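You operate a simulated robot arm through the tools that you are given. There is no shell and no other tool. Be economical: measure what you need, move in short steps, check, and stop when the job is done.

You run a simulated two-armed robot. Do the job below in one go: nothing can be reset, and whatever is moved stays where it is left.

## Task
Open the counter drawer, fetch the orange roll and set it in the inside of the counter drawer, then shut the drawer. Take the chock from the bottom shelf of the steel rack and leave it on the bottom bin of the left bay. Take the purple pad and leave it on the third shelf from the top of the tower. The order is free. Set down upright: chock, purple pad.

The check looks at the end state, three seconds after you hand in, the way a careful person would. Anything else that was tipped, shoved, dropped, spilled or broken makes it a failure.

## Robot
Two 7-joint arms with two-finger parallel grippers on one trunk, on a base that drives. Base frame: it is fixed to the floor where the robot stands at the start and does not move with it; the origin is under the middle of the robot, x ahead of it, y to its left, z up. Lengths are in mm, angles in rad, forces in N, time in s.
The left shoulder is at the start at [70, 133, 1151], the right one opposite. Places, roughly: bottom bin of the left bay [-600, -4100, 100]; chock [3250, -3000, 250]; counter drawer [600, 200, 800]; inside of the counter drawer [600, 200, 700]; orange roll (7x7x4 cm) [3200, -2800, 700]; purple pad [-1250, -5000, 1000]; third shelf of the tower [-2300, -3300, 1400]. Payload 1.57 kg a hand.
The tool frame of a hand sits at the grasp point between the pads (the TCP): z along the fingers, y along the line on which they close. The tips reach 30 mm beyond it. The gripper opens to 80 mm. The fingers are 17 mm wide and 12 mm thick; the gripper's body (40 by 82 mm) begins 80 mm behind the TCP.
Orientation is told as [roll, pitch, yaw] about the base's x, y, z axes, in that order, counted from this pose: with the fingers straight down and closing along the base's y, the tool's x points along the base's -x, its y along +y and its z along -z.

## Interface
- The arms move only by the tool play_rows. It takes "left_targets", "right_targets" or both (then of equal length, played together; a hand with none holds still); each is a list of rows, each an object of numbers (a shift or turn left out is 0, a gripper value left out holds the last): "grip": the opening, from 0 (shut) to 1 (fully open); "dx", "dy", "dz": the shift along the tool's x, y, z in mm; "ax", "ay", "az": the turn, a rotation vector about the tool's x, y, z in rad. In form: [{"grip": .., "dx": .., "dy": .., "dz": .., "ax": .., "ay": .., "az": ..}, ...]. A call has 1 to 12 rows; each row shifts and turns the commanded pose from where the row before left it, along the tool's axes as they then stand. Rows are played at 5 a second. More than 50 mm and 0.15 rad between two rows, or a gripper value outside its range, and nothing of the call is played. Where a pose cannot be reached the arm comes as near as it can. A force on the tool above 40 N (or 10 N above the force at the start of the call, whichever is more), or a blocked arm, ends the call early, and 0.2 s more pass. Each finger travels about 153 mm/s and halts on what it meets, pressing with about 29 N; the grip force reading is that of the motor and also rises with nothing between the fingers. The clock runs only during rows and for 0.2 s after the last one: add rows that do not move to give the fingers time. It gives the time, the measured TCP pose, the force on the tool (base axes), the opening and the grip force at its end, in the units of the frame above (readings bear some noise), with the torque about the TCP (base axes, N m) and any sound that the robot's microphone picked up, and new pictures: "views" is both (left out), scene, wrist or none (wrist: the cameras of the hands that moved).
- Cameras (640 x 400 px; columns grow to the right, rows downward): "scene" is now at [122.2, 10, 1354.3]; the picture's right is [0.15, -0.99, -0.00], its down [-0.79, -0.12, -0.60] and it looks along [0.60, 0.09, -0.80] (base axes); focal length 248 px, centre (320, 200). "left" rides on the left gripper at [72, 7, -122] in its tool frame; the picture's right is [-0.09, 1.00, 0.00], its down [-0.84, -0.08, -0.54] and it looks along [-0.54, -0.05, 0.84] (tool axes); focal length 238 px, centre (320, 200). "right" rides on the right gripper at [72, -7, -122] in its tool frame; the picture's right is [0.09, 1.00, 0.00], its down [-0.84, 0.08, -0.54] and it looks along [-0.54, 0.05, 0.84] (tool axes); focal length 238 px, centre (320, 200). There is no depth. A picture from a camera that has moved, and an enlarged one, comes with that camera's place and axes in the base frame and with its lens.
- lift_body(by): slides the trunk up (or, below 0, down) by that many mm; the arms and the scene camera ride with it, the base frame stays. It gives what a move gives, with no picture.
- steer(legs): drives the robot by 1 to 6 legs, each [ahead, left, turn to the left] in mm, mm and rad, along the robot's own axes; the way and the turn of a leg run together, so that a leg with both is an arc; at most 1500 mm and 3.142 rad a leg. The arms and the cameras ride along, it lands a little off, and it stops where it bumps. It gives what a move gives, and a new picture of the scene camera.
- aim_head(pan, tilt): turns the head with the scene camera to pan (to the left, within 1.501 rad either way) and tilt (down, from -0.506 to 1.204), counted from straight ahead of the robot. It gives what a move gives, and a new picture of the scene camera.
- inspect(camera, box): a new picture of the part [left, top, right, bottom] of that camera's present view, enlarged. No time passes.
- sign_off(): hands the job in; it is judged then, once.

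Work in short steps. Places have to be worked out from the pictures, the camera data and where the tool is seen: move nearer, look again, correct. Check each grasp and each placing, and mend what went wrong. You have 165 turns and 260 pictures in all, those below and enlarged ones among them. Open the grippers and draw the arms clear of the work before you hand the job in, unless the task says otherwise; then end with one line.

The tools are called after "Call:" by a JSON object that holds its "api" and its "payload". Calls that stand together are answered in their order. play_rows: Moves the arms, as the interface text tells. Its arguments: {"type":"object","properties":{"left_targets":{"type":"array","items":{"type":"object","properties":{"grip":{"type":"number"},"dx":{"type":"number"},"dy":{"type":"number"},"dz":{"type":"number"},"ax":{"type":"number"},"ay":{"type":"number"},"az":{"type":"number"}}}},"right_targets":{"type":"array","items":{"type":"object","properties":{"grip":{"type":"number"},"dx":{"type":"number"},"dy":{"type":"number"},"dz":{"type":"number"},"ax":{"type":"number"},"ay":{"type":"number"},"az":{"type":"number"}}}},"views":{"type":"string","enum":["both","scene","wrist","none"]}},"required":[]} The other tools are called the same way: lift_body (by) slides the trunk up or down; steer (legs) drives the base; aim_head (pan, tilt) turns the head that bears the scene camera; inspect (camera, box) takes an enlarged picture of a part of a camera's view; sign_off () hands the job in.

At the start:

```text
t: 0.0
left_tcp_pos: [434.8, 49.6, 1002.8]
left_orientation: [0.001, 0.0, -0.001]
left_ft_force: [-0.4, 0.1, -0.2]
left_moment: [0.02, 0.0, -0.03]
left_gripper_width: 80.1
left_finger_force: 0.2
right_tcp_pos: [411.1, -278.5, 1013.7]
right_orientation: [0.0, 0.001, -0.001]
right_ft_force: [0.2, -1.1, -0.2]
right_moment: [0.0, 0.0, -0.02]
right_gripper_width: 79.9
right_finger_force: 0.1
trunk travel left (down, up): [-725.0, 215.0]
robot x, y, heading: [2.0, -1.0, -0.002]
head pan, tilt: [0.148, 0.925]
```

scene: 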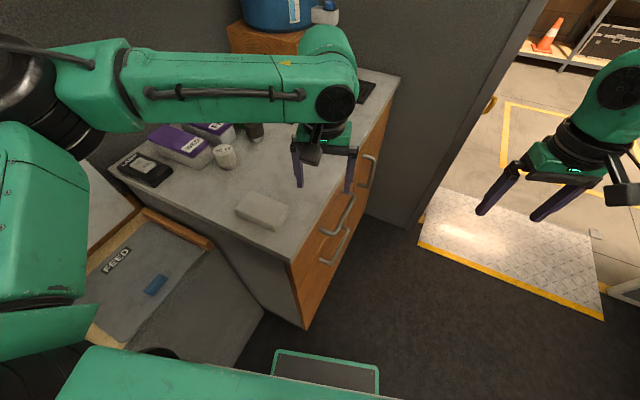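
right: 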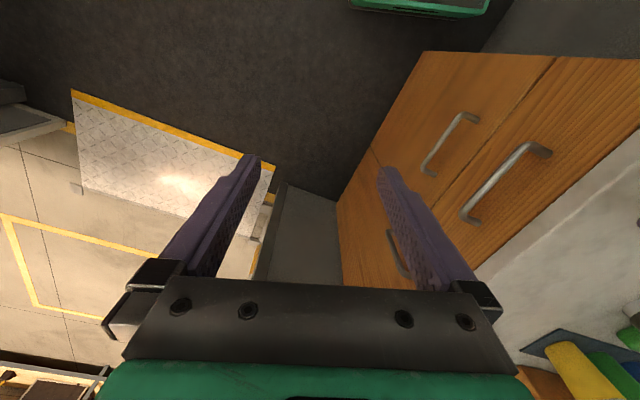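
left: 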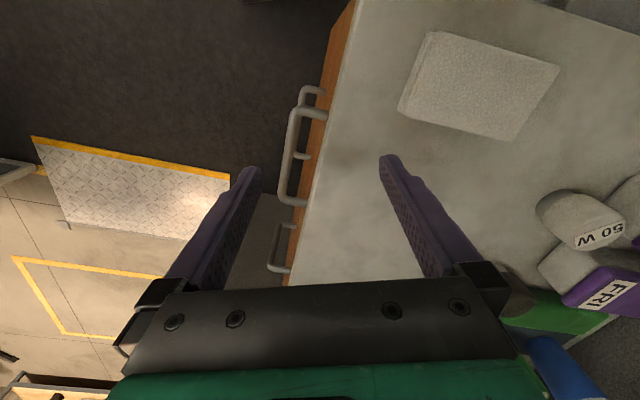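

The counter stands ahead-left, with its drawer fronts facing to my right. I look around first to learn the surroundings.

Call:
{"api": "aim_head", "payload": {"pan": -0.5, "tilt": 0.3}}

Call:
{"api": "aim_head", "payload": {"pan": -1.4, "tilt": 0.3}}

Call:
{"api": "aim_head", "payload": {"pan": 0.4, "tilt": 0.6}}

```text
t: 1.0
left_tcp_pos: [435.6, 50.0, 1003.7]
left_orientation: [0.0, -0.002, 0.001]
left_ft_force: [0.4, -0.1, 0.0]
left_moment: [0.01, 0.02, -0.01]
left_gripper_width: 80.2
left_finger_force: 0.1
right_tcp_pos: [410.8, -278.8, 1015.3]
right_orientation: [0.0, 0.0, 0.001]
right_ft_force: [-0.2, -0.2, 0.0]
right_moment: [0.03, 0.01, -0.01]
right_gripper_width: 79.9
right_finger_force: 0.0
trunk travel left (down, up): [-725.0, 215.0]
robot x, y, heading: [-0.5, -1.5, -0.001]
head pan, tilt: [-0.499, 0.3]
camera scene: at [130.9, -45.5, 1408.3], right [-0.48, -0.88, 0.0], down [-0.26, 0.14, -0.95], along [0.84, -0.46, -0.3], focal length 248 px, centre (320, 200)
```

scene: 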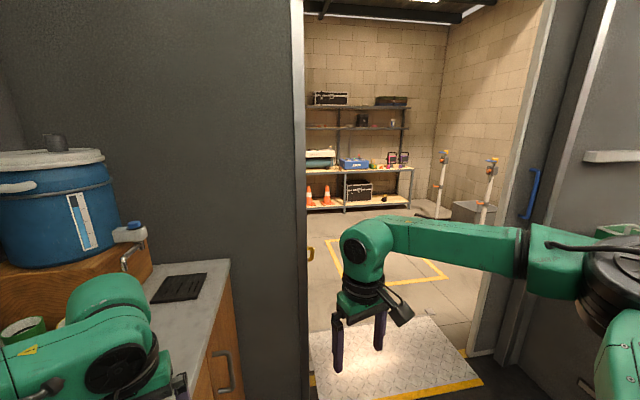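

```text
t: 2.2
left_tcp_pos: [436.9, 49.8, 1002.4]
left_orientation: [0.001, -0.001, 0.001]
left_ft_force: [0.8, 0.2, 0.5]
left_moment: [0.0, -0.02, 0.0]
left_gripper_width: 79.9
left_finger_force: 0.0
right_tcp_pos: [410.2, -278.2, 1015.2]
right_orientation: [0.001, 0.002, 0.001]
right_ft_force: [-0.9, -0.4, 0.0]
right_moment: [0.0, 0.01, 0.01]
right_gripper_width: 79.9
right_finger_force: 0.2
trunk travel left (down, up): [-725.0, 215.0]
robot x, y, heading: [2.5, 1.9, 0.002]
head pan, tilt: [-1.4, 0.3]
camera scene: at [64.9, -93.0, 1408.4], right [-0.99, -0.17, 0.0], down [-0.05, 0.29, -0.96], along [0.16, -0.94, -0.3], focal length 248 px, centre (320, 200)
```

scene: 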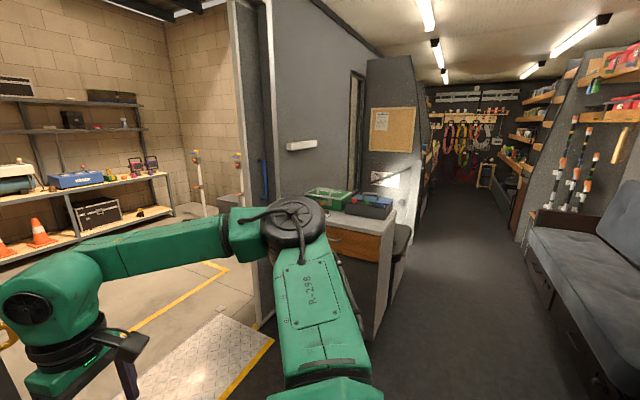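

```text
t: 4.0
left_tcp_pos: [436.2, 49.9, 1002.9]
left_orientation: [-0.001, 0.0, 0.0]
left_ft_force: [0.4, 0.8, -0.6]
left_moment: [-0.01, -0.03, -0.01]
left_gripper_width: 80.2
left_finger_force: 0.0
right_tcp_pos: [411.1, -278.8, 1014.8]
right_orientation: [0.0, 0.0, 0.0]
right_ft_force: [-0.2, 0.6, 0.0]
right_moment: [0.01, 0.0, 0.0]
right_gripper_width: 80.1
right_finger_force: 0.1
trunk travel left (down, up): [-725.0, 215.0]
robot x, y, heading: [-0.1, 1.3, -0.002]
head pan, tilt: [0.4, 0.6]
camera scene: at [130.4, 33.4, 1380.9], right [0.39, -0.92, 0.0], down [-0.52, -0.22, -0.83], along [0.76, 0.32, -0.56], focal length 248 px, centre (320, 200)
```

scene: 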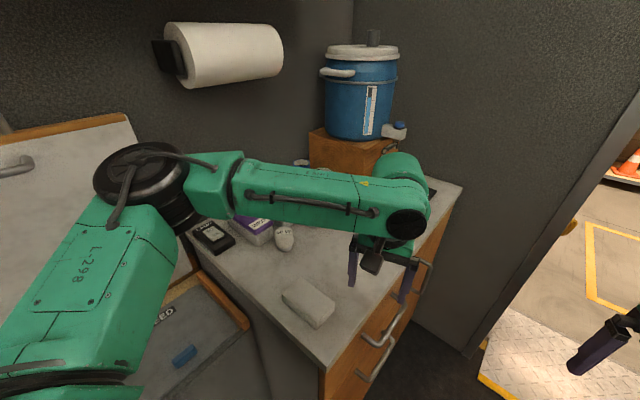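

The top drawer handle triangulates to about [486, 14, 813], with the front facing about (-0.3, -0.95). I take closer looks at the front to be sure of which drawer and its angle.

Call:
{"api": "inspect", "payload": {"camera": "right", "box": [320, 40, 640, 300]}}

Call:
{"api": "inspect", "payload": {"camera": "scene", "box": [300, 180, 540, 400]}}

```text
1.54 times, centred on (480, 170) of right
camera zoom: at [339.9, -284.8, 1136.2], right [-0.09, 1.0, 0.0], down [0.84, 0.08, 0.54], along [0.54, 0.05, -0.84], focal length 367 px, centre (74, 246)
```

zoom: 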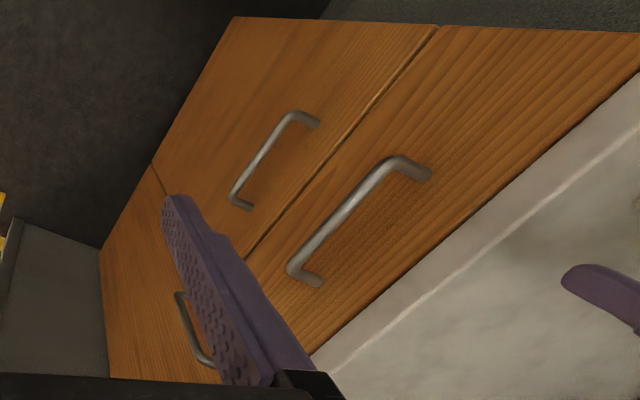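

```text
1.82 times, centred on (420, 290) of scene
camera zoom: at [130.4, 33.4, 1380.9], right [0.39, -0.92, 0.0], down [-0.52, -0.22, -0.83], along [0.76, 0.32, -0.56], focal length 452 px, centre (138, 36)
```

zoom: 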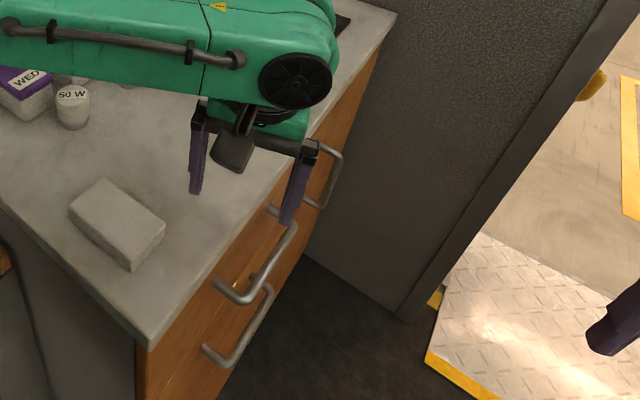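

Handle A is the top drawer's horizontal bar; C is a vertical cupboard-door handle. I measure handle A more exactly with the left wrist camera.

Call:
{"api": "inspect", "payload": {"camera": "left", "box": [230, 60, 390, 300]}}

```text
1.67 times, centred on (310, 180) of left
camera zoom: at [364.6, 56.4, 1123.3], right [0.09, 1.0, 0.0], down [0.84, -0.08, 0.54], along [0.54, -0.05, -0.84], focal length 397 px, centre (337, 233)
```

zoom: 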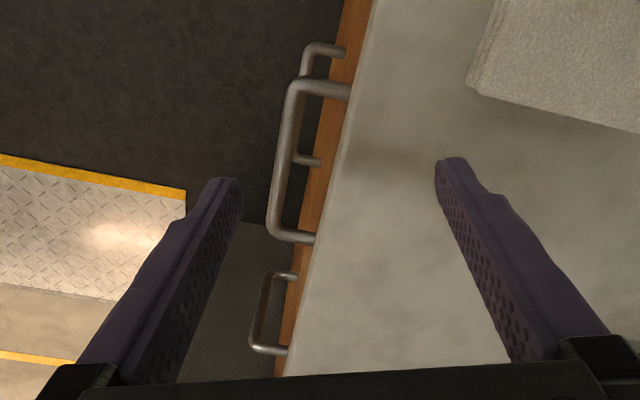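

Handle bar: from (428, 16, 818) to (558, -25, 814), centre [493, -4, 816], front turned by -0.306 rad. I draw the left hand back, then drive to face the drawer so that the handle lies in front of the right hand.

Call:
{"api": "play_rows", "payload": {"left_targets": [{"dx": 50}, {"dx": 50}, {"dx": 50}, {}], "views": "none"}}

Call:
{"api": "steer", "payload": {"legs": [[0, -375, 0], [0, 0, 1.265], [30, -229, 0]]}}

Call:
{"api": "aim_head", "payload": {"pan": -0.2, "tilt": 0.9}}

```text
t: 5.0
left_tcp_pos: [288.5, 47.3, 1002.7]
left_orientation: [0.005, 0.004, -0.024]
left_ft_force: [0.8, 0.1, -0.1]
left_moment: [0.0, 0.04, 0.02]
left_gripper_width: 79.9
left_finger_force: 0.0
left hand out of reach, approached as far as the arm can: row 3
right_tcp_pos: [412.1, -279.2, 1015.2]
right_orientation: [0.0, 0.001, -0.001]
right_ft_force: [-0.6, 0.1, -1.2]
right_moment: [0.0, 0.01, 0.02]
right_gripper_width: 79.9
right_finger_force: 0.0
trunk travel left (down, up): [-725.0, 215.0]
robot x, y, heading: [-3.2, 0.6, 0.0]
head pan, tilt: [0.4, 0.6]
```

```text
t: 11.9
left_tcp_pos: [271.7, -122.6, 1002.8]
left_orientation: [0.003, 0.003, 1.232]
left_ft_force: [-0.7, -0.9, -0.4]
left_moment: [0.0, -0.01, -0.02]
left_gripper_width: 80.2
left_finger_force: 0.0
right_tcp_pos: [618.0, -108.1, 1016.5]
right_orientation: [-0.002, -0.002, 1.255]
right_ft_force: [0.4, 0.0, 0.9]
right_moment: [0.01, -0.01, -0.01]
right_gripper_width: 80.1
right_finger_force: 0.0
trunk travel left (down, up): [-725.0, 215.0]
robot x, y, heading: [228.5, -414.4, 1.259]
head pan, tilt: [0.4, 0.6]
camera scene: at [232.8, -277.7, 1380.9], right [1.0, 0.08, 0.0], down [0.05, -0.56, -0.82], along [-0.07, 0.82, -0.57], focal length 248 px, centre (320, 200)
```

scene: 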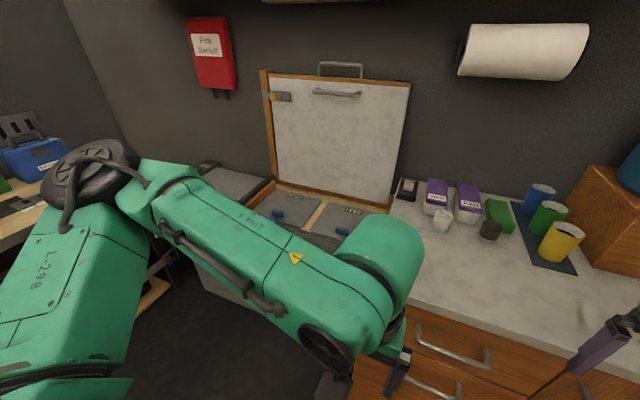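

```text
t: 12.9
left_tcp_pos: [271.1, -123.0, 1002.4]
left_orientation: [0.004, 0.005, 1.231]
left_ft_force: [0.4, 0.0, -0.1]
left_moment: [0.01, 0.01, 0.02]
left_gripper_width: 80.1
left_finger_force: 0.2
right_tcp_pos: [619.4, -108.4, 1014.6]
right_orientation: [0.002, -0.001, 1.256]
right_ft_force: [-0.3, -1.0, 0.8]
right_moment: [0.05, -0.03, -0.01]
right_gripper_width: 79.9
right_finger_force: 0.1
trunk travel left (down, up): [-725.0, 215.0]
robot x, y, heading: [228.2, -411.5, 1.261]
head pan, tilt: [-0.201, 0.901]
camera scene: at [278.3, -300.1, 1356.2], right [0.87, -0.49, 0.0], down [-0.39, -0.68, -0.62], along [0.31, 0.54, -0.78], focal length 248 px, centre (320, 200)
```

scene: 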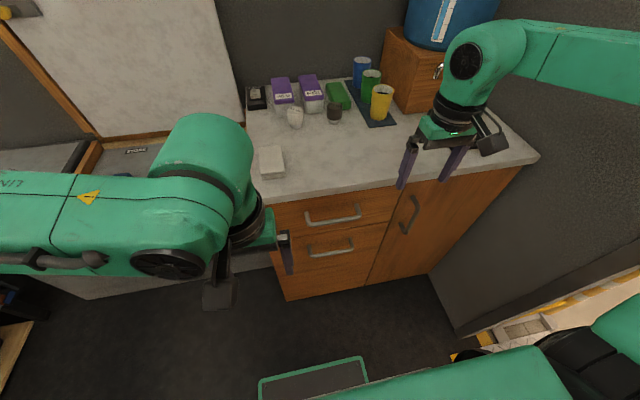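

The picture confirms the handle at about [493, 0, 816], 469 ahead and 127 right of me. I move the right hand above it and turn it a quarter so that the fingers close across the bar.

Call:
{"api": "play_rows", "payload": {"right_targets": [{"dy": 38, "dx": -14}, {"dy": 38, "dx": -14}, {"dy": 38, "dx": -14}, {"dy": 38, "dx": -15}], "views": "none"}}

Call:
{"api": "play_rows", "payload": {"right_targets": [{"az": 0.143}, {"az": 0.143}, {"az": 0.143}, {"az": 0.143}, {"az": 0.143}, {"az": 0.143}, {"az": 0.143}, {"az": 0.143}, {"az": 0.143}, {"az": 0.143}, {"az": 0.143}, {}]}}

```text
t: 13.9
left_tcp_pos: [271.7, -121.8, 1001.9]
left_orientation: [0.003, 0.005, 1.231]
left_ft_force: [0.6, 0.0, 0.4]
left_moment: [-0.01, 0.01, 0.01]
left_gripper_width: 80.1
left_finger_force: 0.0
right_tcp_pos: [491.3, -5.0, 1014.5]
right_orientation: [0.002, 0.001, 1.255]
right_ft_force: [0.6, -0.4, 0.4]
right_moment: [0.0, -0.03, 0.01]
right_gripper_width: 80.4
right_finger_force: 0.0
trunk travel left (down, up): [-725.0, 215.0]
robot x, y, heading: [228.5, -411.6, 1.25]
head pan, tilt: [-0.201, 0.901]
```

```text
t: 16.5
left_tcp_pos: [272.4, -123.4, 1002.3]
left_orientation: [0.005, 0.003, 1.232]
left_ft_force: [0.7, -0.2, 0.4]
left_moment: [0.0, -0.01, -0.03]
left_gripper_width: 79.9
left_finger_force: 0.1
right_tcp_pos: [491.3, -7.2, 1014.7]
right_orientation: [0.001, 0.001, -0.32]
right_ft_force: [0.2, -0.2, 0.4]
right_moment: [0.02, -0.01, 0.0]
right_gripper_width: 79.9
right_finger_force: 0.1
trunk travel left (down, up): [-725.0, 215.0]
robot x, y, heading: [229.7, -408.4, 1.259]
head pan, tilt: [-0.201, 0.901]
camera scene: at [278.7, -300.2, 1356.1], right [0.87, -0.49, 0.0], down [-0.39, -0.68, -0.62], along [0.31, 0.54, -0.78], focal length 248 px, centre (320, 200)
camera right: at [422.9, 9.4, 1136.2], right [0.22, 0.97, 0.0], down [0.82, -0.19, 0.54], along [0.53, -0.12, -0.84], focal length 238 px, centre (320, 200)
```

scene: 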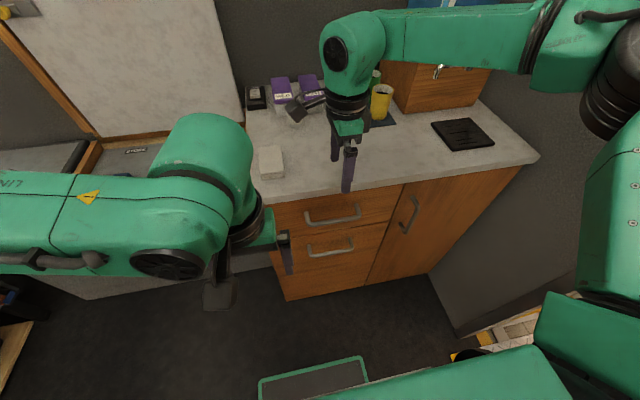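
right: 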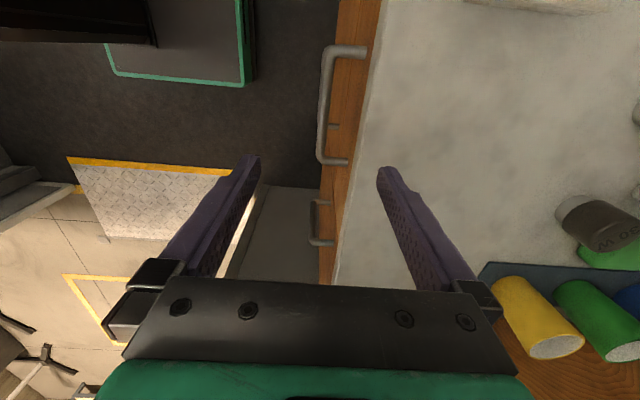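

The bar lies straight under the hand. The counter edge overhangs close behind it, so I narrow the fingers to about 30 mm, lower the trunk and check.

Call:
{"api": "play_rows", "payload": {"right_targets": [{"grip": 0.38, "dy": 2}, {}, {}], "views": "none"}}

Call:
{"api": "lift_body", "payload": {"by": -120}}

Call:
{"api": "inspect", "payload": {"camera": "right", "box": [160, 0, 480, 400]}}

Call:
{"api": "inspect", "payload": {"camera": "scene", "box": [220, 100, 480, 300]}}

```text
t: 17.3
left_tcp_pos: [272.9, -121.8, 1002.6]
left_orientation: [0.005, 0.005, 1.233]
left_ft_force: [0.2, 0.5, -0.5]
left_moment: [-0.01, 0.07, 0.01]
left_gripper_width: 80.1
left_finger_force: 0.0
right_tcp_pos: [493.3, -5.9, 1014.5]
right_orientation: [0.0, -0.001, -0.317]
right_ft_force: [0.5, 0.5, 0.0]
right_moment: [-0.01, 0.0, -0.01]
right_gripper_width: 30.4
right_finger_force: 0.0
trunk travel left (down, up): [-725.0, 215.0]
robot x, y, heading: [225.7, -413.9, 1.248]
head pan, tilt: [-0.201, 0.901]
```

```text
t: 18.8
left_tcp_pos: [272.1, -121.8, 882.2]
left_orientation: [0.004, 0.005, 1.231]
left_ft_force: [0.4, -0.2, 0.1]
left_moment: [0.01, -0.03, 0.0]
left_gripper_width: 79.8
left_finger_force: 0.0
right_tcp_pos: [493.1, -5.4, 894.9]
right_orientation: [-0.001, 0.001, -0.316]
right_ft_force: [-0.1, -0.3, 0.1]
right_moment: [0.03, 0.0, 0.0]
right_gripper_width: 30.2
right_finger_force: 0.1
trunk travel left (down, up): [-605.0, 335.0]
robot x, y, heading: [231.2, -415.1, 1.257]
head pan, tilt: [-0.201, 0.901]
```

```text
1.00 times, centred on (320, 200) of right (not enlarged: the box is as wide or as high as the picture)
camera zoom: at [423.4, 11.0, 1016.3], right [0.22, 0.97, 0.0], down [0.82, -0.19, 0.54], along [0.53, -0.12, -0.84], focal length 238 px, centre (320, 200)
```

zoom: 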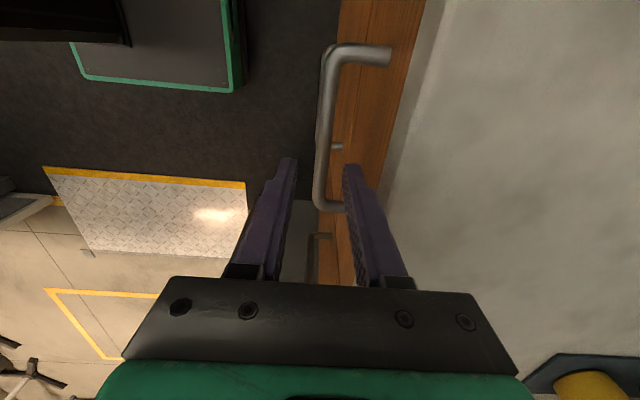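

```text
2.00 times, centred on (350, 200) of scene
camera zoom: at [278.7, -300.4, 1236.2], right [0.87, -0.49, 0.0], down [-0.39, -0.68, -0.62], along [0.31, 0.54, -0.78], focal length 497 px, centre (260, 200)
```

zoom: 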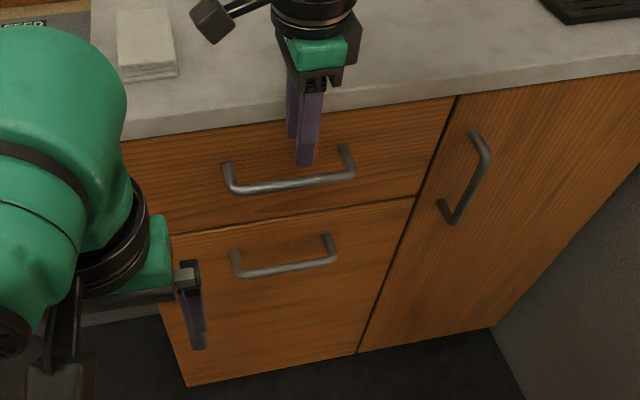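

The bar runs between the fingers with room at the counter edge. I lower by 65 mm and close on the bar.

Call:
{"api": "lift_body", "payload": {"by": -65}}

Call:
{"api": "play_rows", "payload": {"right_targets": [{"grip": 0}, {}, {}]}}

```text
t: 19.8
left_tcp_pos: [272.0, -123.7, 818.4]
left_orientation: [0.006, 0.003, 1.233]
left_ft_force: [-0.6, 0.0, 0.5]
left_moment: [0.03, -0.03, 0.01]
left_gripper_width: 80.1
left_finger_force: 0.1
right_tcp_pos: [491.9, -5.1, 830.8]
right_orientation: [0.0, 0.001, -0.317]
right_ft_force: [0.6, 0.2, 0.0]
right_moment: [0.01, -0.03, 0.02]
right_gripper_width: 30.5
right_finger_force: 0.1
trunk travel left (down, up): [-540.0, 400.0]
robot x, y, heading: [229.2, -412.5, 1.255]
head pan, tilt: [-0.201, 0.901]
```

```text
t: 20.6
left_tcp_pos: [273.2, -122.3, 817.2]
left_orientation: [0.006, 0.004, 1.232]
left_ft_force: [0.3, 0.0, 0.1]
left_moment: [-0.01, -0.04, 0.0]
left_gripper_width: 79.7
left_finger_force: 0.0
right_tcp_pos: [492.2, -4.6, 829.6]
right_orientation: [0.0, 0.002, -0.318]
right_ft_force: [2.8, 4.9, 4.5]
right_moment: [0.12, -0.14, -0.42]
right_gripper_width: 13.6
right_finger_force: 30.1
trunk travel left (down, up): [-540.0, 400.0]
robot x, y, heading: [228.2, -412.8, 1.254]
head pan, tilt: [-0.201, 0.901]
camera scene: at [278.9, -299.6, 1171.1], right [0.87, -0.49, 0.0], down [-0.39, -0.68, -0.62], along [0.31, 0.54, -0.78], focal length 248 px, centre (320, 200)
camera right: at [423.7, 11.8, 951.4], right [0.22, 0.97, 0.0], down [0.82, -0.19, 0.54], along [0.53, -0.12, -0.84], focal length 238 px, centre (320, 200)
```

scene: 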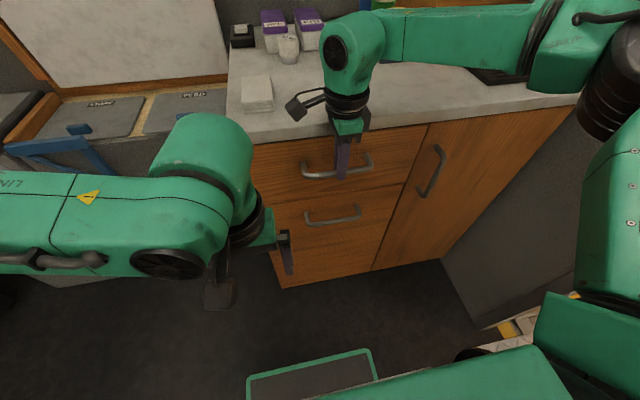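
right: 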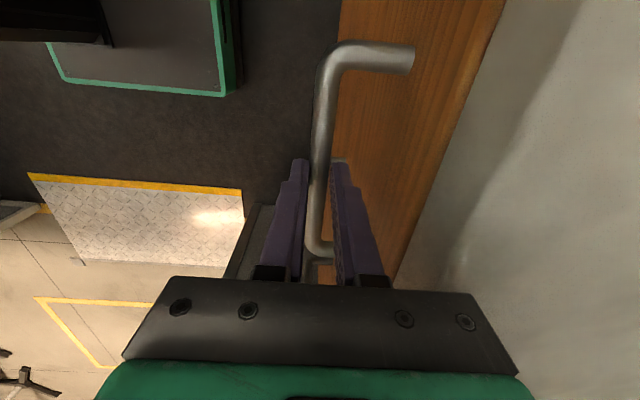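

The bar is gripped. The left hand is near the drawer's path, so I first move it outward and up.

Call:
{"api": "play_rows", "payload": {"left_targets": [{"dz": -45}, {"dz": -45, "dy": 20}, {"dz": -45, "dy": 40}, {"dz": -40, "dy": 40}, {}], "views": "none"}}

Call:
{"api": "play_rows", "payload": {"right_targets": [{"dy": -15}, {"dy": -25}, {"dy": -30}, {"dy": -30}, {}], "views": "scene"}}

```text
refused: row 3 steps farther than a row can; nothing moved
```

```text
t: 21.8
left_tcp_pos: [273.4, -122.2, 816.5]
left_orientation: [0.004, 0.003, 1.232]
left_ft_force: [0.3, 0.0, 0.8]
left_moment: [0.02, -0.02, 0.01]
left_gripper_width: 79.9
left_finger_force: 0.0
right_tcp_pos: [462.8, -98.5, 830.1]
right_orientation: [-0.002, -0.001, -0.317]
right_ft_force: [-4.6, 0.8, -4.7]
right_moment: [0.04, 0.36, -0.32]
right_gripper_width: 13.8
right_finger_force: 30.0
trunk travel left (down, up): [-540.0, 400.0]
robot x, y, heading: [224.7, -409.1, 1.257]
head pan, tilt: [-0.201, 0.901]
camera scene: at [278.2, -299.6, 1171.0], right [0.87, -0.49, 0.0], down [-0.39, -0.68, -0.62], along [0.31, 0.54, -0.78], focal length 248 px, centre (320, 200)
```

scene: 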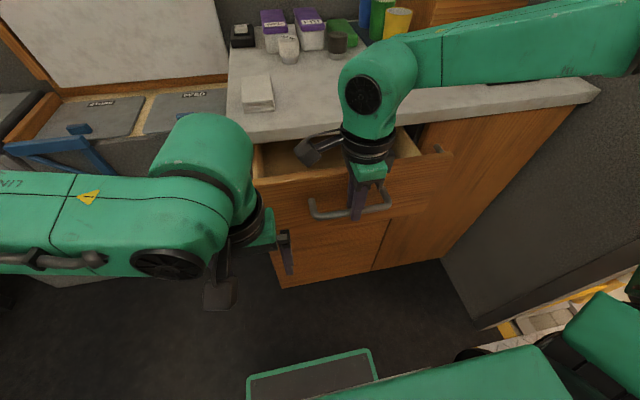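

The drawer came out 100 mm without touching the left hand, whose move was refused. I raise the left hand clear with smaller rows.

Call:
{"api": "play_rows", "payload": {"left_targets": [{"dz": -45}, {"dz": -45}, {"dz": -35, "dy": 30}, {"dz": -30, "dy": 35}, {"dy": 35}, {}], "views": "scene"}}

```text
t: 23.2
left_tcp_pos: [177.5, -87.9, 972.2]
left_orientation: [0.003, 0.006, 1.231]
left_ft_force: [-0.2, -0.8, 0.7]
left_moment: [-0.02, -0.02, 0.02]
left_gripper_width: 80.1
left_finger_force: 0.1
right_tcp_pos: [462.2, -98.5, 829.9]
right_orientation: [-0.003, -0.001, -0.314]
right_ft_force: [-5.9, 1.4, -11.1]
right_moment: [-0.19, -0.42, -0.37]
right_gripper_width: 13.5
right_finger_force: 30.0
trunk travel left (down, up): [-540.0, 400.0]
robot x, y, heading: [229.1, -410.4, 1.254]
head pan, tilt: [-0.201, 0.901]
camera scene: at [278.1, -298.8, 1171.0], right [0.87, -0.49, 0.0], down [-0.39, -0.68, -0.62], along [0.31, 0.54, -0.78], focal length 248 px, centre (320, 200)
```

scene: 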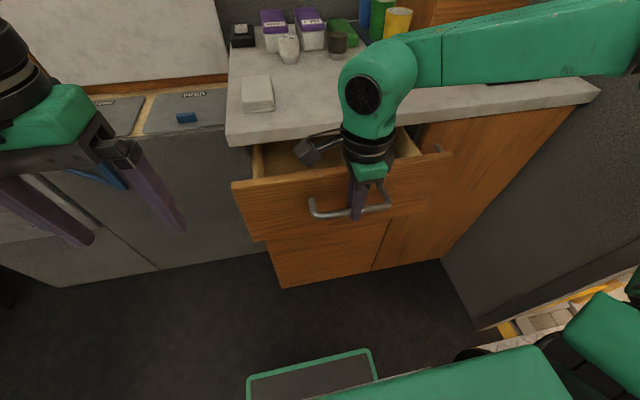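

Clear now. I pull the drawer further.

Call:
{"api": "play_rows", "payload": {"right_targets": [{"dy": -30}, {"dy": -30}, {"dy": -30}, {"dy": -30}, {}], "views": "scene"}}

```text
t: 24.4
left_tcp_pos: [178.6, -87.7, 974.3]
left_orientation: [0.004, 0.002, 1.232]
left_ft_force: [0.3, -0.2, -0.3]
left_moment: [0.01, 0.0, 0.01]
left_gripper_width: 80.2
left_finger_force: 0.1
right_tcp_pos: [425.0, -214.0, 829.7]
right_orientation: [0.0, 0.001, -0.316]
right_ft_force: [0.5, -1.4, -3.6]
right_moment: [-0.11, -0.02, -0.32]
right_gripper_width: 14.0
right_finger_force: 29.4
trunk travel left (down, up): [-540.0, 400.0]
robot x, y, heading: [226.5, -411.1, 1.254]
head pan, tilt: [-0.201, 0.901]
camera scene: at [279.2, -300.2, 1171.1], right [0.87, -0.49, 0.0], down [-0.39, -0.68, -0.62], along [0.31, 0.54, -0.78], focal length 248 px, centre (320, 200)
```

scene: 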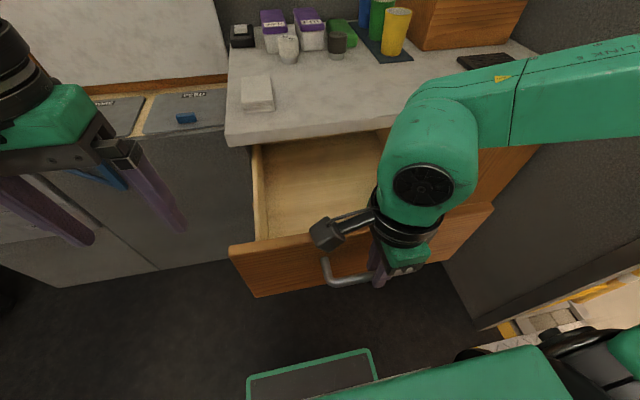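

The drawer is open by about 220 mm, with an empty interior: enough. I let go, rise, and turn the hand back.

Call:
{"api": "play_rows", "payload": {"right_targets": [{"grip": 0.4}, {}, {"dz": -30}, {"dz": -40}, {"dz": -40}, {"dz": -40}, {}], "views": "scene"}}

Call:
{"api": "play_rows", "payload": {"right_targets": [{"az": -0.143}, {"az": -0.143}, {"az": -0.143}, {"az": -0.143}, {"az": -0.143}, {"az": -0.143}, {"az": -0.143}, {"az": -0.143}, {"az": -0.143}, {"az": -0.143}, {"az": -0.143, "grip": 1}, {}], "views": "none"}}

Call:
{"api": "lift_body", "payload": {"by": 185}}

Call:
{"api": "aim_head", "payload": {"pan": 0, "tilt": 0.9}}

```text
t: 26.0
left_tcp_pos: [178.5, -88.7, 974.7]
left_orientation: [0.006, 0.003, 1.232]
left_ft_force: [-0.8, -1.2, 0.1]
left_moment: [0.02, 0.0, -0.01]
left_gripper_width: 79.7
left_finger_force: 0.1
right_tcp_pos: [422.7, -213.8, 980.2]
right_orientation: [0.0, 0.001, -0.315]
right_ft_force: [-0.4, -0.5, -0.6]
right_moment: [-0.07, 0.01, -0.03]
right_gripper_width: 32.0
right_finger_force: 0.0
trunk travel left (down, up): [-540.0, 400.0]
robot x, y, heading: [225.9, -413.6, 1.256]
head pan, tilt: [-0.201, 0.901]
camera scene: at [279.0, -300.1, 1171.1], right [0.87, -0.49, 0.0], down [-0.39, -0.68, -0.62], along [0.31, 0.54, -0.78], focal length 248 px, centre (320, 200)
```

scene: 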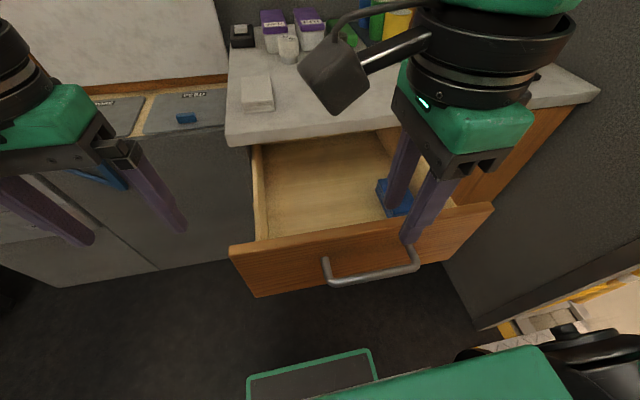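

```text
t: 28.6
left_tcp_pos: [177.8, -89.1, 972.9]
left_orientation: [0.005, 0.003, 1.232]
left_ft_force: [0.4, -0.6, 0.0]
left_moment: [-0.03, 0.0, 0.01]
left_gripper_width: 80.0
left_finger_force: 0.0
right_tcp_pos: [424.0, -214.7, 978.7]
right_orientation: [0.001, -0.001, 1.256]
right_ft_force: [-0.4, -0.6, -0.3]
right_moment: [-0.01, 0.04, 0.0]
right_gripper_width: 79.8
right_finger_force: 0.0
trunk travel left (down, up): [-540.0, 400.0]
robot x, y, heading: [226.1, -411.5, 1.25]
head pan, tilt: [-0.201, 0.901]
```

```text
t: 30.6
left_tcp_pos: [177.8, -88.5, 1158.1]
left_orientation: [0.005, 0.004, 1.232]
left_ft_force: [0.1, 0.0, 0.2]
left_moment: [0.05, -0.01, -0.03]
left_gripper_width: 79.9
left_finger_force: 0.1
right_tcp_pos: [424.3, -213.6, 1164.8]
right_orientation: [-0.001, 0.001, 1.254]
right_ft_force: [-1.0, 0.2, -0.2]
right_moment: [-0.02, 0.0, -0.01]
right_gripper_width: 80.0
right_finger_force: 0.1
trunk travel left (down, up): [-725.0, 215.0]
robot x, y, heading: [227.1, -412.1, 1.254]
head pan, tilt: [-0.201, 0.901]
```

```text
t: 31.4
left_tcp_pos: [176.8, -87.9, 1158.0]
left_orientation: [0.006, 0.003, 1.231]
left_ft_force: [-0.4, -0.5, -0.1]
left_moment: [0.04, -0.02, 0.0]
left_gripper_width: 80.0
left_finger_force: 0.0
right_tcp_pos: [424.0, -214.8, 1165.1]
right_orientation: [0.0, 0.001, 1.255]
right_ft_force: [0.6, -0.1, 0.6]
right_moment: [0.0, -0.02, 0.0]
right_gripper_width: 79.9
right_finger_force: 0.0
trunk travel left (down, up): [-725.0, 215.0]
robot x, y, heading: [226.4, -408.9, 1.255]
head pan, tilt: [0.0, 0.901]
camera scene: at [264.9, -294.2, 1356.1], right [0.95, -0.31, 0.0], down [-0.24, -0.74, -0.62], along [0.19, 0.59, -0.78], focal length 248 px, centre (320, 200)
```

scene: 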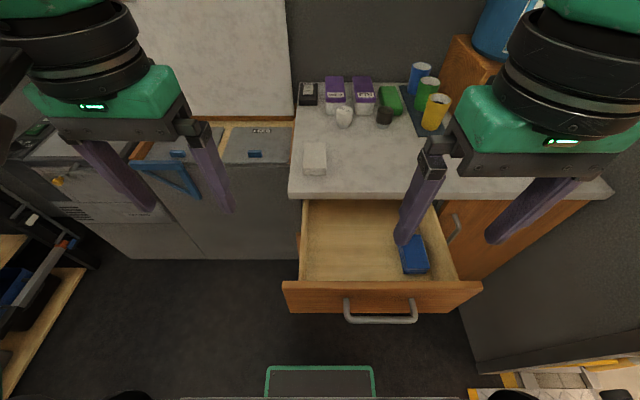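

The drawer stands open, with a blue item in its right front and free room at the left. Now I back off, turn toward the doorway (centred on it) and drive through to the rack room.

Call:
{"api": "steer", "payload": {"legs": [[-330, 0, 0], [0, 0, -1.56]]}}

Call:
{"api": "aim_head", "payload": {"pan": 0, "tilt": 0.5}}

```text
t: 37.4
left_tcp_pos: [446.8, -675.9, 1157.9]
left_orientation: [0.005, 0.003, -0.322]
left_ft_force: [-0.1, 0.0, 0.5]
left_moment: [0.0, 0.02, -0.03]
left_gripper_width: 80.2
left_finger_force: 0.0
right_tcp_pos: [325.5, -925.6, 1164.8]
right_orientation: [-0.001, 0.002, -0.3]
right_ft_force: [0.0, -0.2, 0.8]
right_moment: [-0.01, -0.02, 0.01]
right_gripper_width: 80.0
right_finger_force: 0.1
trunk travel left (down, up): [-725.0, 215.0]
robot x, y, heading: [127.8, -730.6, -0.301]
head pan, tilt: [0.0, 0.901]
camera scene: at [242.6, -768.6, 1356.1], right [-0.29, -0.96, 0.0], down [-0.75, 0.23, -0.62], along [0.59, -0.18, -0.78], focal length 248 px, centre (320, 200)
```

scene: 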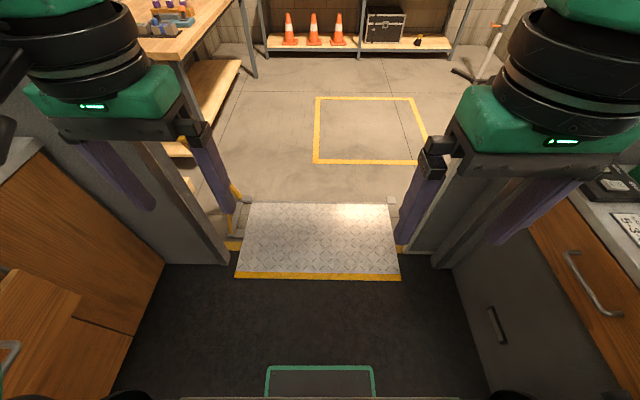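

```text
t: 38.2
left_tcp_pos: [448.6, -676.2, 1157.8]
left_orientation: [0.005, 0.004, -0.324]
left_ft_force: [-0.1, 0.3, 1.0]
left_moment: [-0.02, 0.06, 0.0]
left_gripper_width: 80.1
left_finger_force: 0.0
right_tcp_pos: [324.9, -925.6, 1164.3]
right_orientation: [-0.002, -0.001, -0.299]
right_ft_force: [-0.5, 0.8, 0.0]
right_moment: [-0.01, 0.01, 0.0]
right_gripper_width: 79.9
right_finger_force: 0.0
trunk travel left (down, up): [-725.0, 215.0]
robot x, y, heading: [122.3, -732.4, -0.301]
head pan, tilt: [0.0, 0.499]
camera scene: at [257.3, -773.3, 1389.9], right [-0.3, -0.96, 0.0], down [-0.46, 0.14, -0.88], along [0.84, -0.26, -0.48], focal length 248 px, centre (320, 200)
```

scene: 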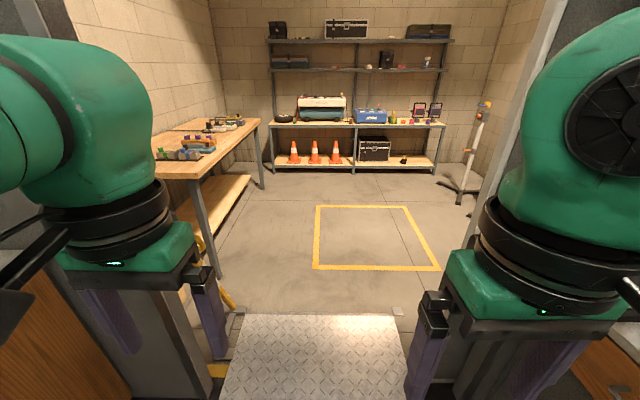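

The doorway is about ±520 mm and I am centred on it. I drive through.

Call:
{"api": "steer", "payload": {"legs": [[1500, 0, -0.005]]}}

```text
t: 45.6
left_tcp_pos: [1874.3, -1125.8, 1158.3]
left_orientation: [0.004, 0.002, -0.331]
left_ft_force: [0.3, -0.8, -0.6]
left_moment: [-0.01, -0.01, 0.03]
left_gripper_width: 79.8
left_finger_force: 0.0
right_tcp_pos: [1751.5, -1372.2, 1165.2]
right_orientation: [0.0, 0.0, -0.307]
right_ft_force: [0.3, 0.2, -0.9]
right_moment: [-0.02, -0.01, 0.03]
right_gripper_width: 80.2
right_finger_force: 0.0
trunk travel left (down, up): [-725.0, 215.0]
robot x, y, heading: [1546.9, -1173.0, -0.303]
head pan, tilt: [0.0, 0.499]
camera scene: at [1684.4, -1220.8, 1390.0], right [-0.3, -0.95, 0.0], down [-0.46, 0.14, -0.88], along [0.84, -0.27, -0.48], focal length 248 px, centre (320, 200)
```

scene: 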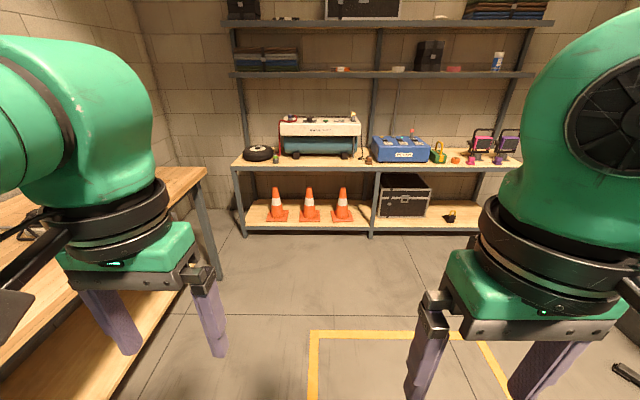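

I see the rack; I zoom on the right part to identify the roll and the chock.

Call:
{"api": "inspect", "payload": {"camera": "scene", "box": [360, 120, 540, 240]}}

```text
3.33 times, centred on (450, 180) of scene
camera zoom: at [1684.4, -1220.8, 1390.0], right [-0.3, -0.95, 0.0], down [-0.46, 0.14, -0.88], along [0.84, -0.27, -0.48], focal length 828 px, centre (-113, 267)
```

zoom: 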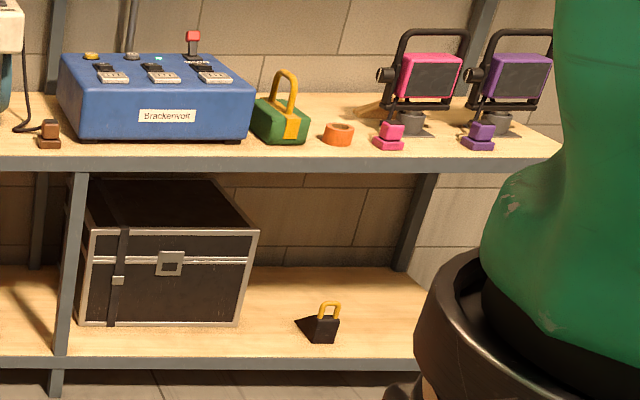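

The orange roll is near [3222, -2881, 700] and the chock (black wedge, yellow handle) near [3170, -2960, 150]. I drive closer.

Call:
{"api": "steer", "payload": {"legs": [[1150, 0, 0], [0, -1000, 0]]}}

```text
t: 56.3
left_tcp_pos: [2649.6, -2432.2, 1156.8]
left_orientation: [0.006, 0.003, -0.349]
left_ft_force: [0.1, 0.5, 0.5]
left_moment: [-0.02, 0.04, 0.0]
left_gripper_width: 80.1
left_finger_force: 0.1
right_tcp_pos: [2520.9, -2677.3, 1163.4]
right_orientation: [-0.001, 0.001, -0.326]
right_ft_force: [0.6, 0.1, -0.4]
right_moment: [0.01, -0.01, 0.02]
right_gripper_width: 80.1
right_finger_force: 0.0
trunk travel left (down, up): [-725.0, 215.0]
robot x, y, heading: [2327.4, -2475.5, -0.327]
head pan, tilt: [0.0, 0.499]
camera scene: at [2457.5, -2524.4, 1390.0], right [-0.32, -0.95, 0.0], down [-0.45, 0.15, -0.88], along [0.83, -0.28, -0.48], focal length 248 px, centre (320, 200)
```

scene: 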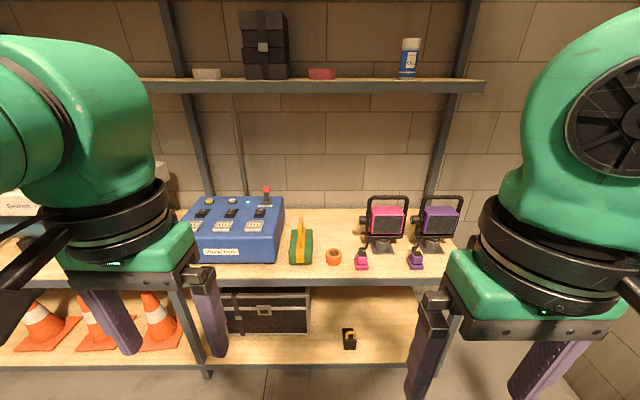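

Roll ≈ [3161, -2816, 715], chock ≈ [3116, -2893, 200]; the work shelf's edge is about 787 ahead. I lower the trunk so that the arms pass under the upper shelf, then drive nearer.

Call:
{"api": "lift_body", "payload": {"by": -300}}

Call:
{"api": "steer", "payload": {"legs": [[0, 75, 0.01], [400, 0, 0]]}}

Call:
{"api": "inspect", "payload": {"camera": "right", "box": [0, 0, 640, 400]}}

```text
t: 59.3
left_tcp_pos: [2649.1, -2433.8, 857.9]
left_orientation: [0.005, 0.004, -0.349]
left_ft_force: [0.4, -0.3, 0.5]
left_moment: [-0.01, 0.01, 0.02]
left_gripper_width: 80.1
left_finger_force: 0.0
right_tcp_pos: [2521.3, -2678.9, 865.4]
right_orientation: [0.002, 0.001, -0.326]
right_ft_force: [-0.5, 0.5, 0.3]
right_moment: [0.0, -0.03, -0.01]
right_gripper_width: 79.9
right_finger_force: 0.1
trunk travel left (down, up): [-425.0, 515.0]
robot x, y, heading: [2322.4, -2480.6, -0.326]
head pan, tilt: [0.0, 0.499]
```

```text
t: 62.4
left_tcp_pos: [3052.2, -2483.1, 857.5]
left_orientation: [0.005, 0.002, -0.341]
left_ft_force: [-0.3, 0.0, 0.8]
left_moment: [0.02, 0.01, 0.01]
left_gripper_width: 79.9
left_finger_force: 0.0
right_tcp_pos: [2925.7, -2730.1, 863.4]
right_orientation: [0.0, 0.001, -0.317]
right_ft_force: [0.2, 1.1, 0.2]
right_moment: [0.0, 0.02, -0.02]
right_gripper_width: 80.0
right_finger_force: 0.0
trunk travel left (down, up): [-425.0, 515.0]
robot x, y, heading: [2728.8, -2534.6, -0.313]
head pan, tilt: [0.0, 0.499]
camera scene: at [2861.2, -2577.3, 1089.9], right [-0.31, -0.95, 0.0], down [-0.46, 0.15, -0.88], along [0.83, -0.27, -0.48], focal length 248 px, centre (320, 200)
```

scene: 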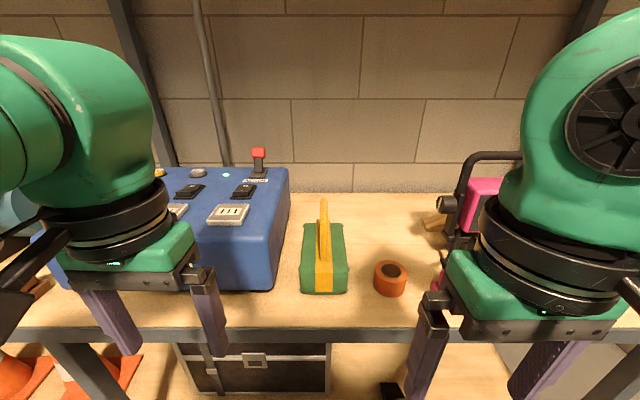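

```text
1.00 times, centred on (320, 200) of right (not enlarged: the box is as wide or as high as the picture)
camera zoom: at [2857.0, -2713.5, 986.0], right [0.22, 0.98, 0.0], down [0.82, -0.19, 0.54], along [0.53, -0.12, -0.84], focal length 238 px, centre (320, 200)
```

zoom: 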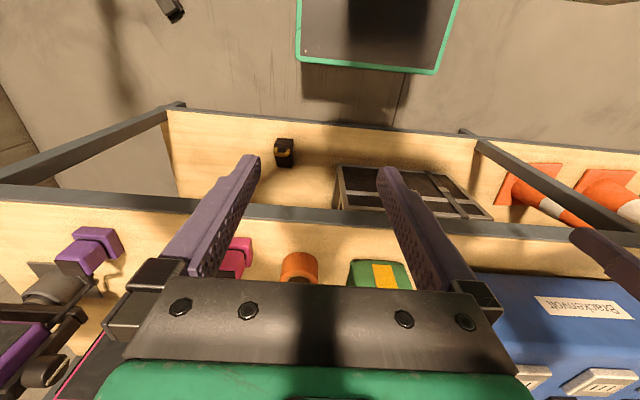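

The roll is about [3155, -2820], 493 ahead and 140 right of me. I drive 60 nearer and extend the right hand over it.

Call:
{"api": "steer", "payload": {"legs": [[60, 0, 0]]}}

Call:
{"api": "play_rows", "payload": {"right_targets": [{"dx": -45, "dy": -3}, {"dx": -45, "dy": -3}, {"dx": -45, "dy": -3}, {"dx": -35, "dy": -3}, {}]}}

```text
t: 63.4
left_tcp_pos: [3108.9, -2501.4, 857.7]
left_orientation: [0.005, 0.003, -0.339]
left_ft_force: [1.2, 0.5, -0.4]
left_moment: [0.03, -0.01, -0.01]
left_gripper_width: 80.0
left_finger_force: 0.0
right_tcp_pos: [2984.1, -2748.2, 864.7]
right_orientation: [0.0, 0.002, -0.315]
right_ft_force: [0.0, -0.1, 0.1]
right_moment: [0.02, 0.04, 0.0]
right_gripper_width: 79.9
right_finger_force: 0.1
trunk travel left (down, up): [-425.0, 515.0]
robot x, y, heading: [2787.7, -2546.2, -0.32]
head pan, tilt: [0.0, 0.499]
camera scene: at [2918.7, -2596.0, 1089.8], right [-0.31, -0.95, 0.0], down [-0.46, 0.15, -0.88], along [0.83, -0.27, -0.48], focal length 248 px, centre (320, 200)
```

scene: 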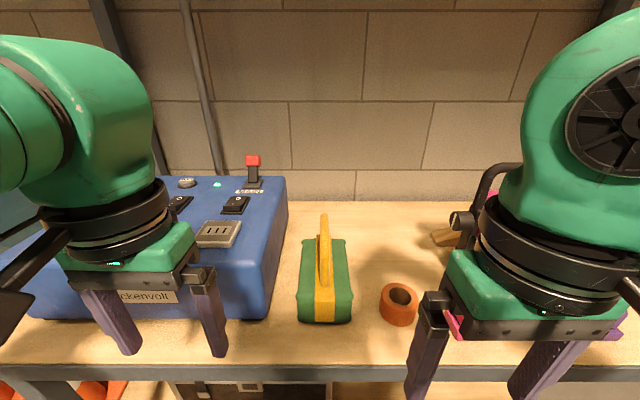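

```text
t: 64.6
left_tcp_pos: [3107.8, -2501.4, 858.3]
left_orientation: [0.006, 0.003, -0.339]
left_ft_force: [0.9, -0.2, -1.3]
left_moment: [0.0, -0.04, 0.0]
left_gripper_width: 79.7
left_finger_force: 0.0
right_tcp_pos: [3139.8, -2811.5, 865.3]
right_orientation: [0.002, -0.002, -0.314]
right_ft_force: [0.6, 0.4, -0.5]
right_moment: [0.01, 0.0, 0.0]
right_gripper_width: 79.9
right_finger_force: 0.0
trunk travel left (down, up): [-425.0, 515.0]
robot x, y, heading: [2783.9, -2555.1, -0.315]
head pan, tilt: [0.0, 0.499]
camera scene: at [2916.9, -2595.3, 1090.1], right [-0.31, -0.95, 0.0], down [-0.45, 0.15, -0.88], along [0.83, -0.27, -0.48], focal length 248 px, centre (320, 200)
camera right: at [3070.7, -2795.6, 986.5], right [0.22, 0.98, 0.0], down [0.82, -0.19, 0.54], along [0.53, -0.12, -0.84], focal length 238 px, centre (320, 200)
```

scene: 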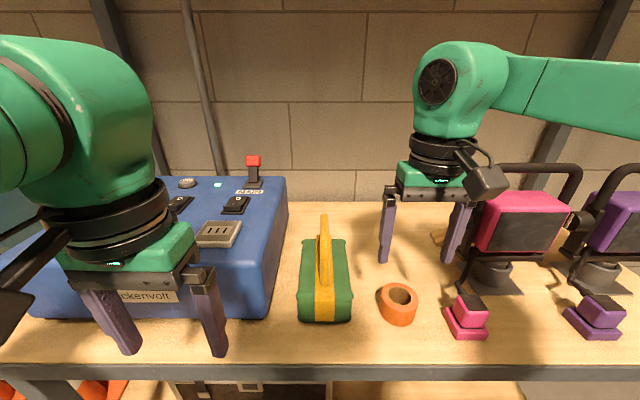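
right: 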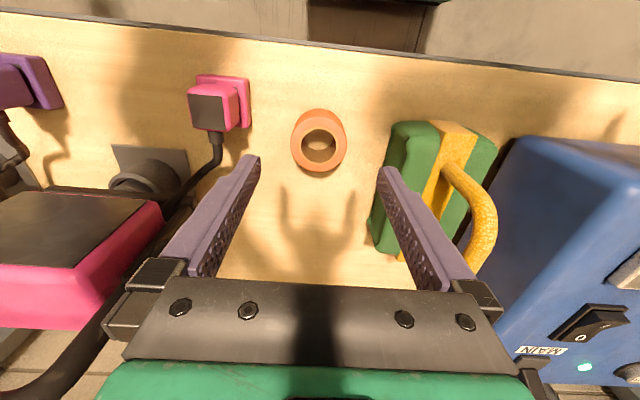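

The roll's centre is about (3158, -2818), 19 mm beyond the TCP and laterally centred. I shift over it and descend to check.

Call:
{"api": "play_rows", "payload": {"right_targets": [{"dx": -19}, {"dz": 30}, {"dz": 30}, {"dz": 15}, {}]}}

```text
t: 65.8
left_tcp_pos: [3109.9, -2501.8, 858.5]
left_orientation: [0.005, 0.005, -0.339]
left_ft_force: [-1.0, 0.6, 0.4]
left_moment: [0.01, -0.02, 0.02]
left_gripper_width: 79.9
left_finger_force: 0.0
right_tcp_pos: [3158.4, -2817.2, 790.2]
right_orientation: [-0.001, 0.0, -0.316]
right_ft_force: [0.6, 0.3, 0.5]
right_moment: [-0.01, 0.03, 0.01]
right_gripper_width: 79.7
right_finger_force: 0.1
trunk travel left (down, up): [-425.0, 515.0]
robot x, y, heading: [2781.0, -2549.1, -0.317]
head pan, tilt: [0.0, 0.499]
camera scene: at [2917.6, -2595.7, 1090.0], right [-0.31, -0.95, 0.0], down [-0.46, 0.15, -0.88], along [0.83, -0.27, -0.48], focal length 248 px, centre (320, 200)
camera right: at [3089.4, -2801.3, 910.8], right [0.22, 0.98, 0.0], down [0.82, -0.19, 0.54], along [0.53, -0.12, -0.84], focal length 238 px, centre (320, 200)
```

scene: 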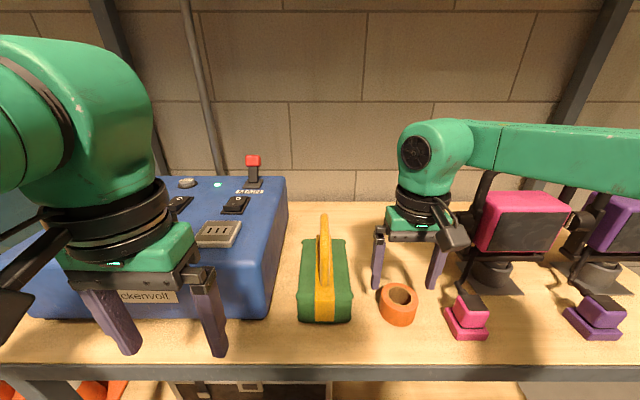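
right: 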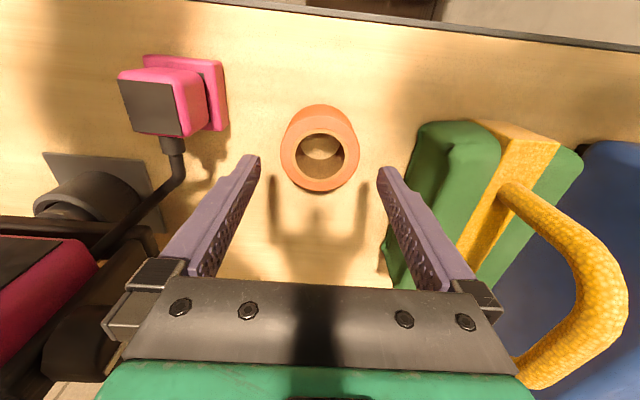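

Well centred; the forearm stays well in front of the lamp. I descend 52 mm and close.

Call:
{"api": "play_rows", "payload": {"right_targets": [{"dz": 20}, {"dz": 20}, {"dz": 12}, {}, {"grip": 0}, {}, {}]}}

```text
t: 67.4
left_tcp_pos: [3109.4, -2502.0, 858.1]
left_orientation: [0.006, 0.002, -0.34]
left_ft_force: [-0.7, -0.4, -0.1]
left_moment: [-0.01, -0.03, -0.02]
left_gripper_width: 80.0
left_finger_force: 0.1
right_tcp_pos: [3158.8, -2818.8, 738.1]
right_orientation: [0.002, -0.001, -0.316]
right_ft_force: [-0.2, 0.1, -0.6]
right_moment: [0.0, -0.02, 0.0]
right_gripper_width: 60.8
right_finger_force: 28.5
trunk travel left (down, up): [-425.0, 515.0]
robot x, y, heading: [2784.4, -2553.0, -0.313]
head pan, tilt: [0.0, 0.499]
camera scene: at [2917.7, -2595.7, 1090.0], right [-0.31, -0.95, 0.0], down [-0.46, 0.15, -0.88], along [0.83, -0.27, -0.48], focal length 248 px, centre (320, 200)
camera right: at [3089.7, -2801.8, 859.3], right [0.22, 0.98, 0.0], down [0.82, -0.19, 0.54], along [0.53, -0.12, -0.84], focal length 238 px, centre (320, 200)
```

scene: 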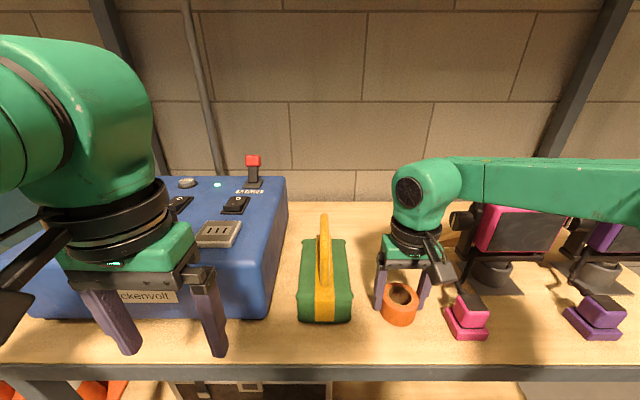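
right: 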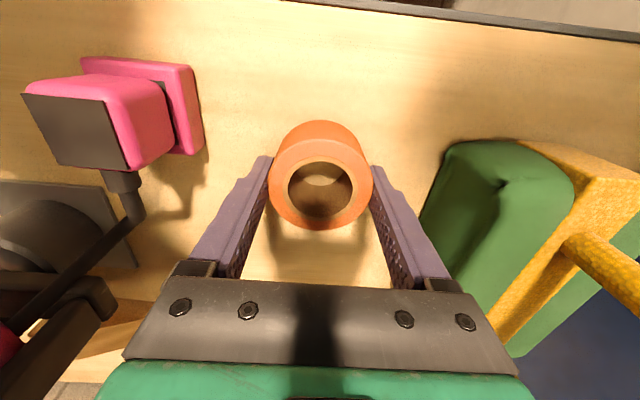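

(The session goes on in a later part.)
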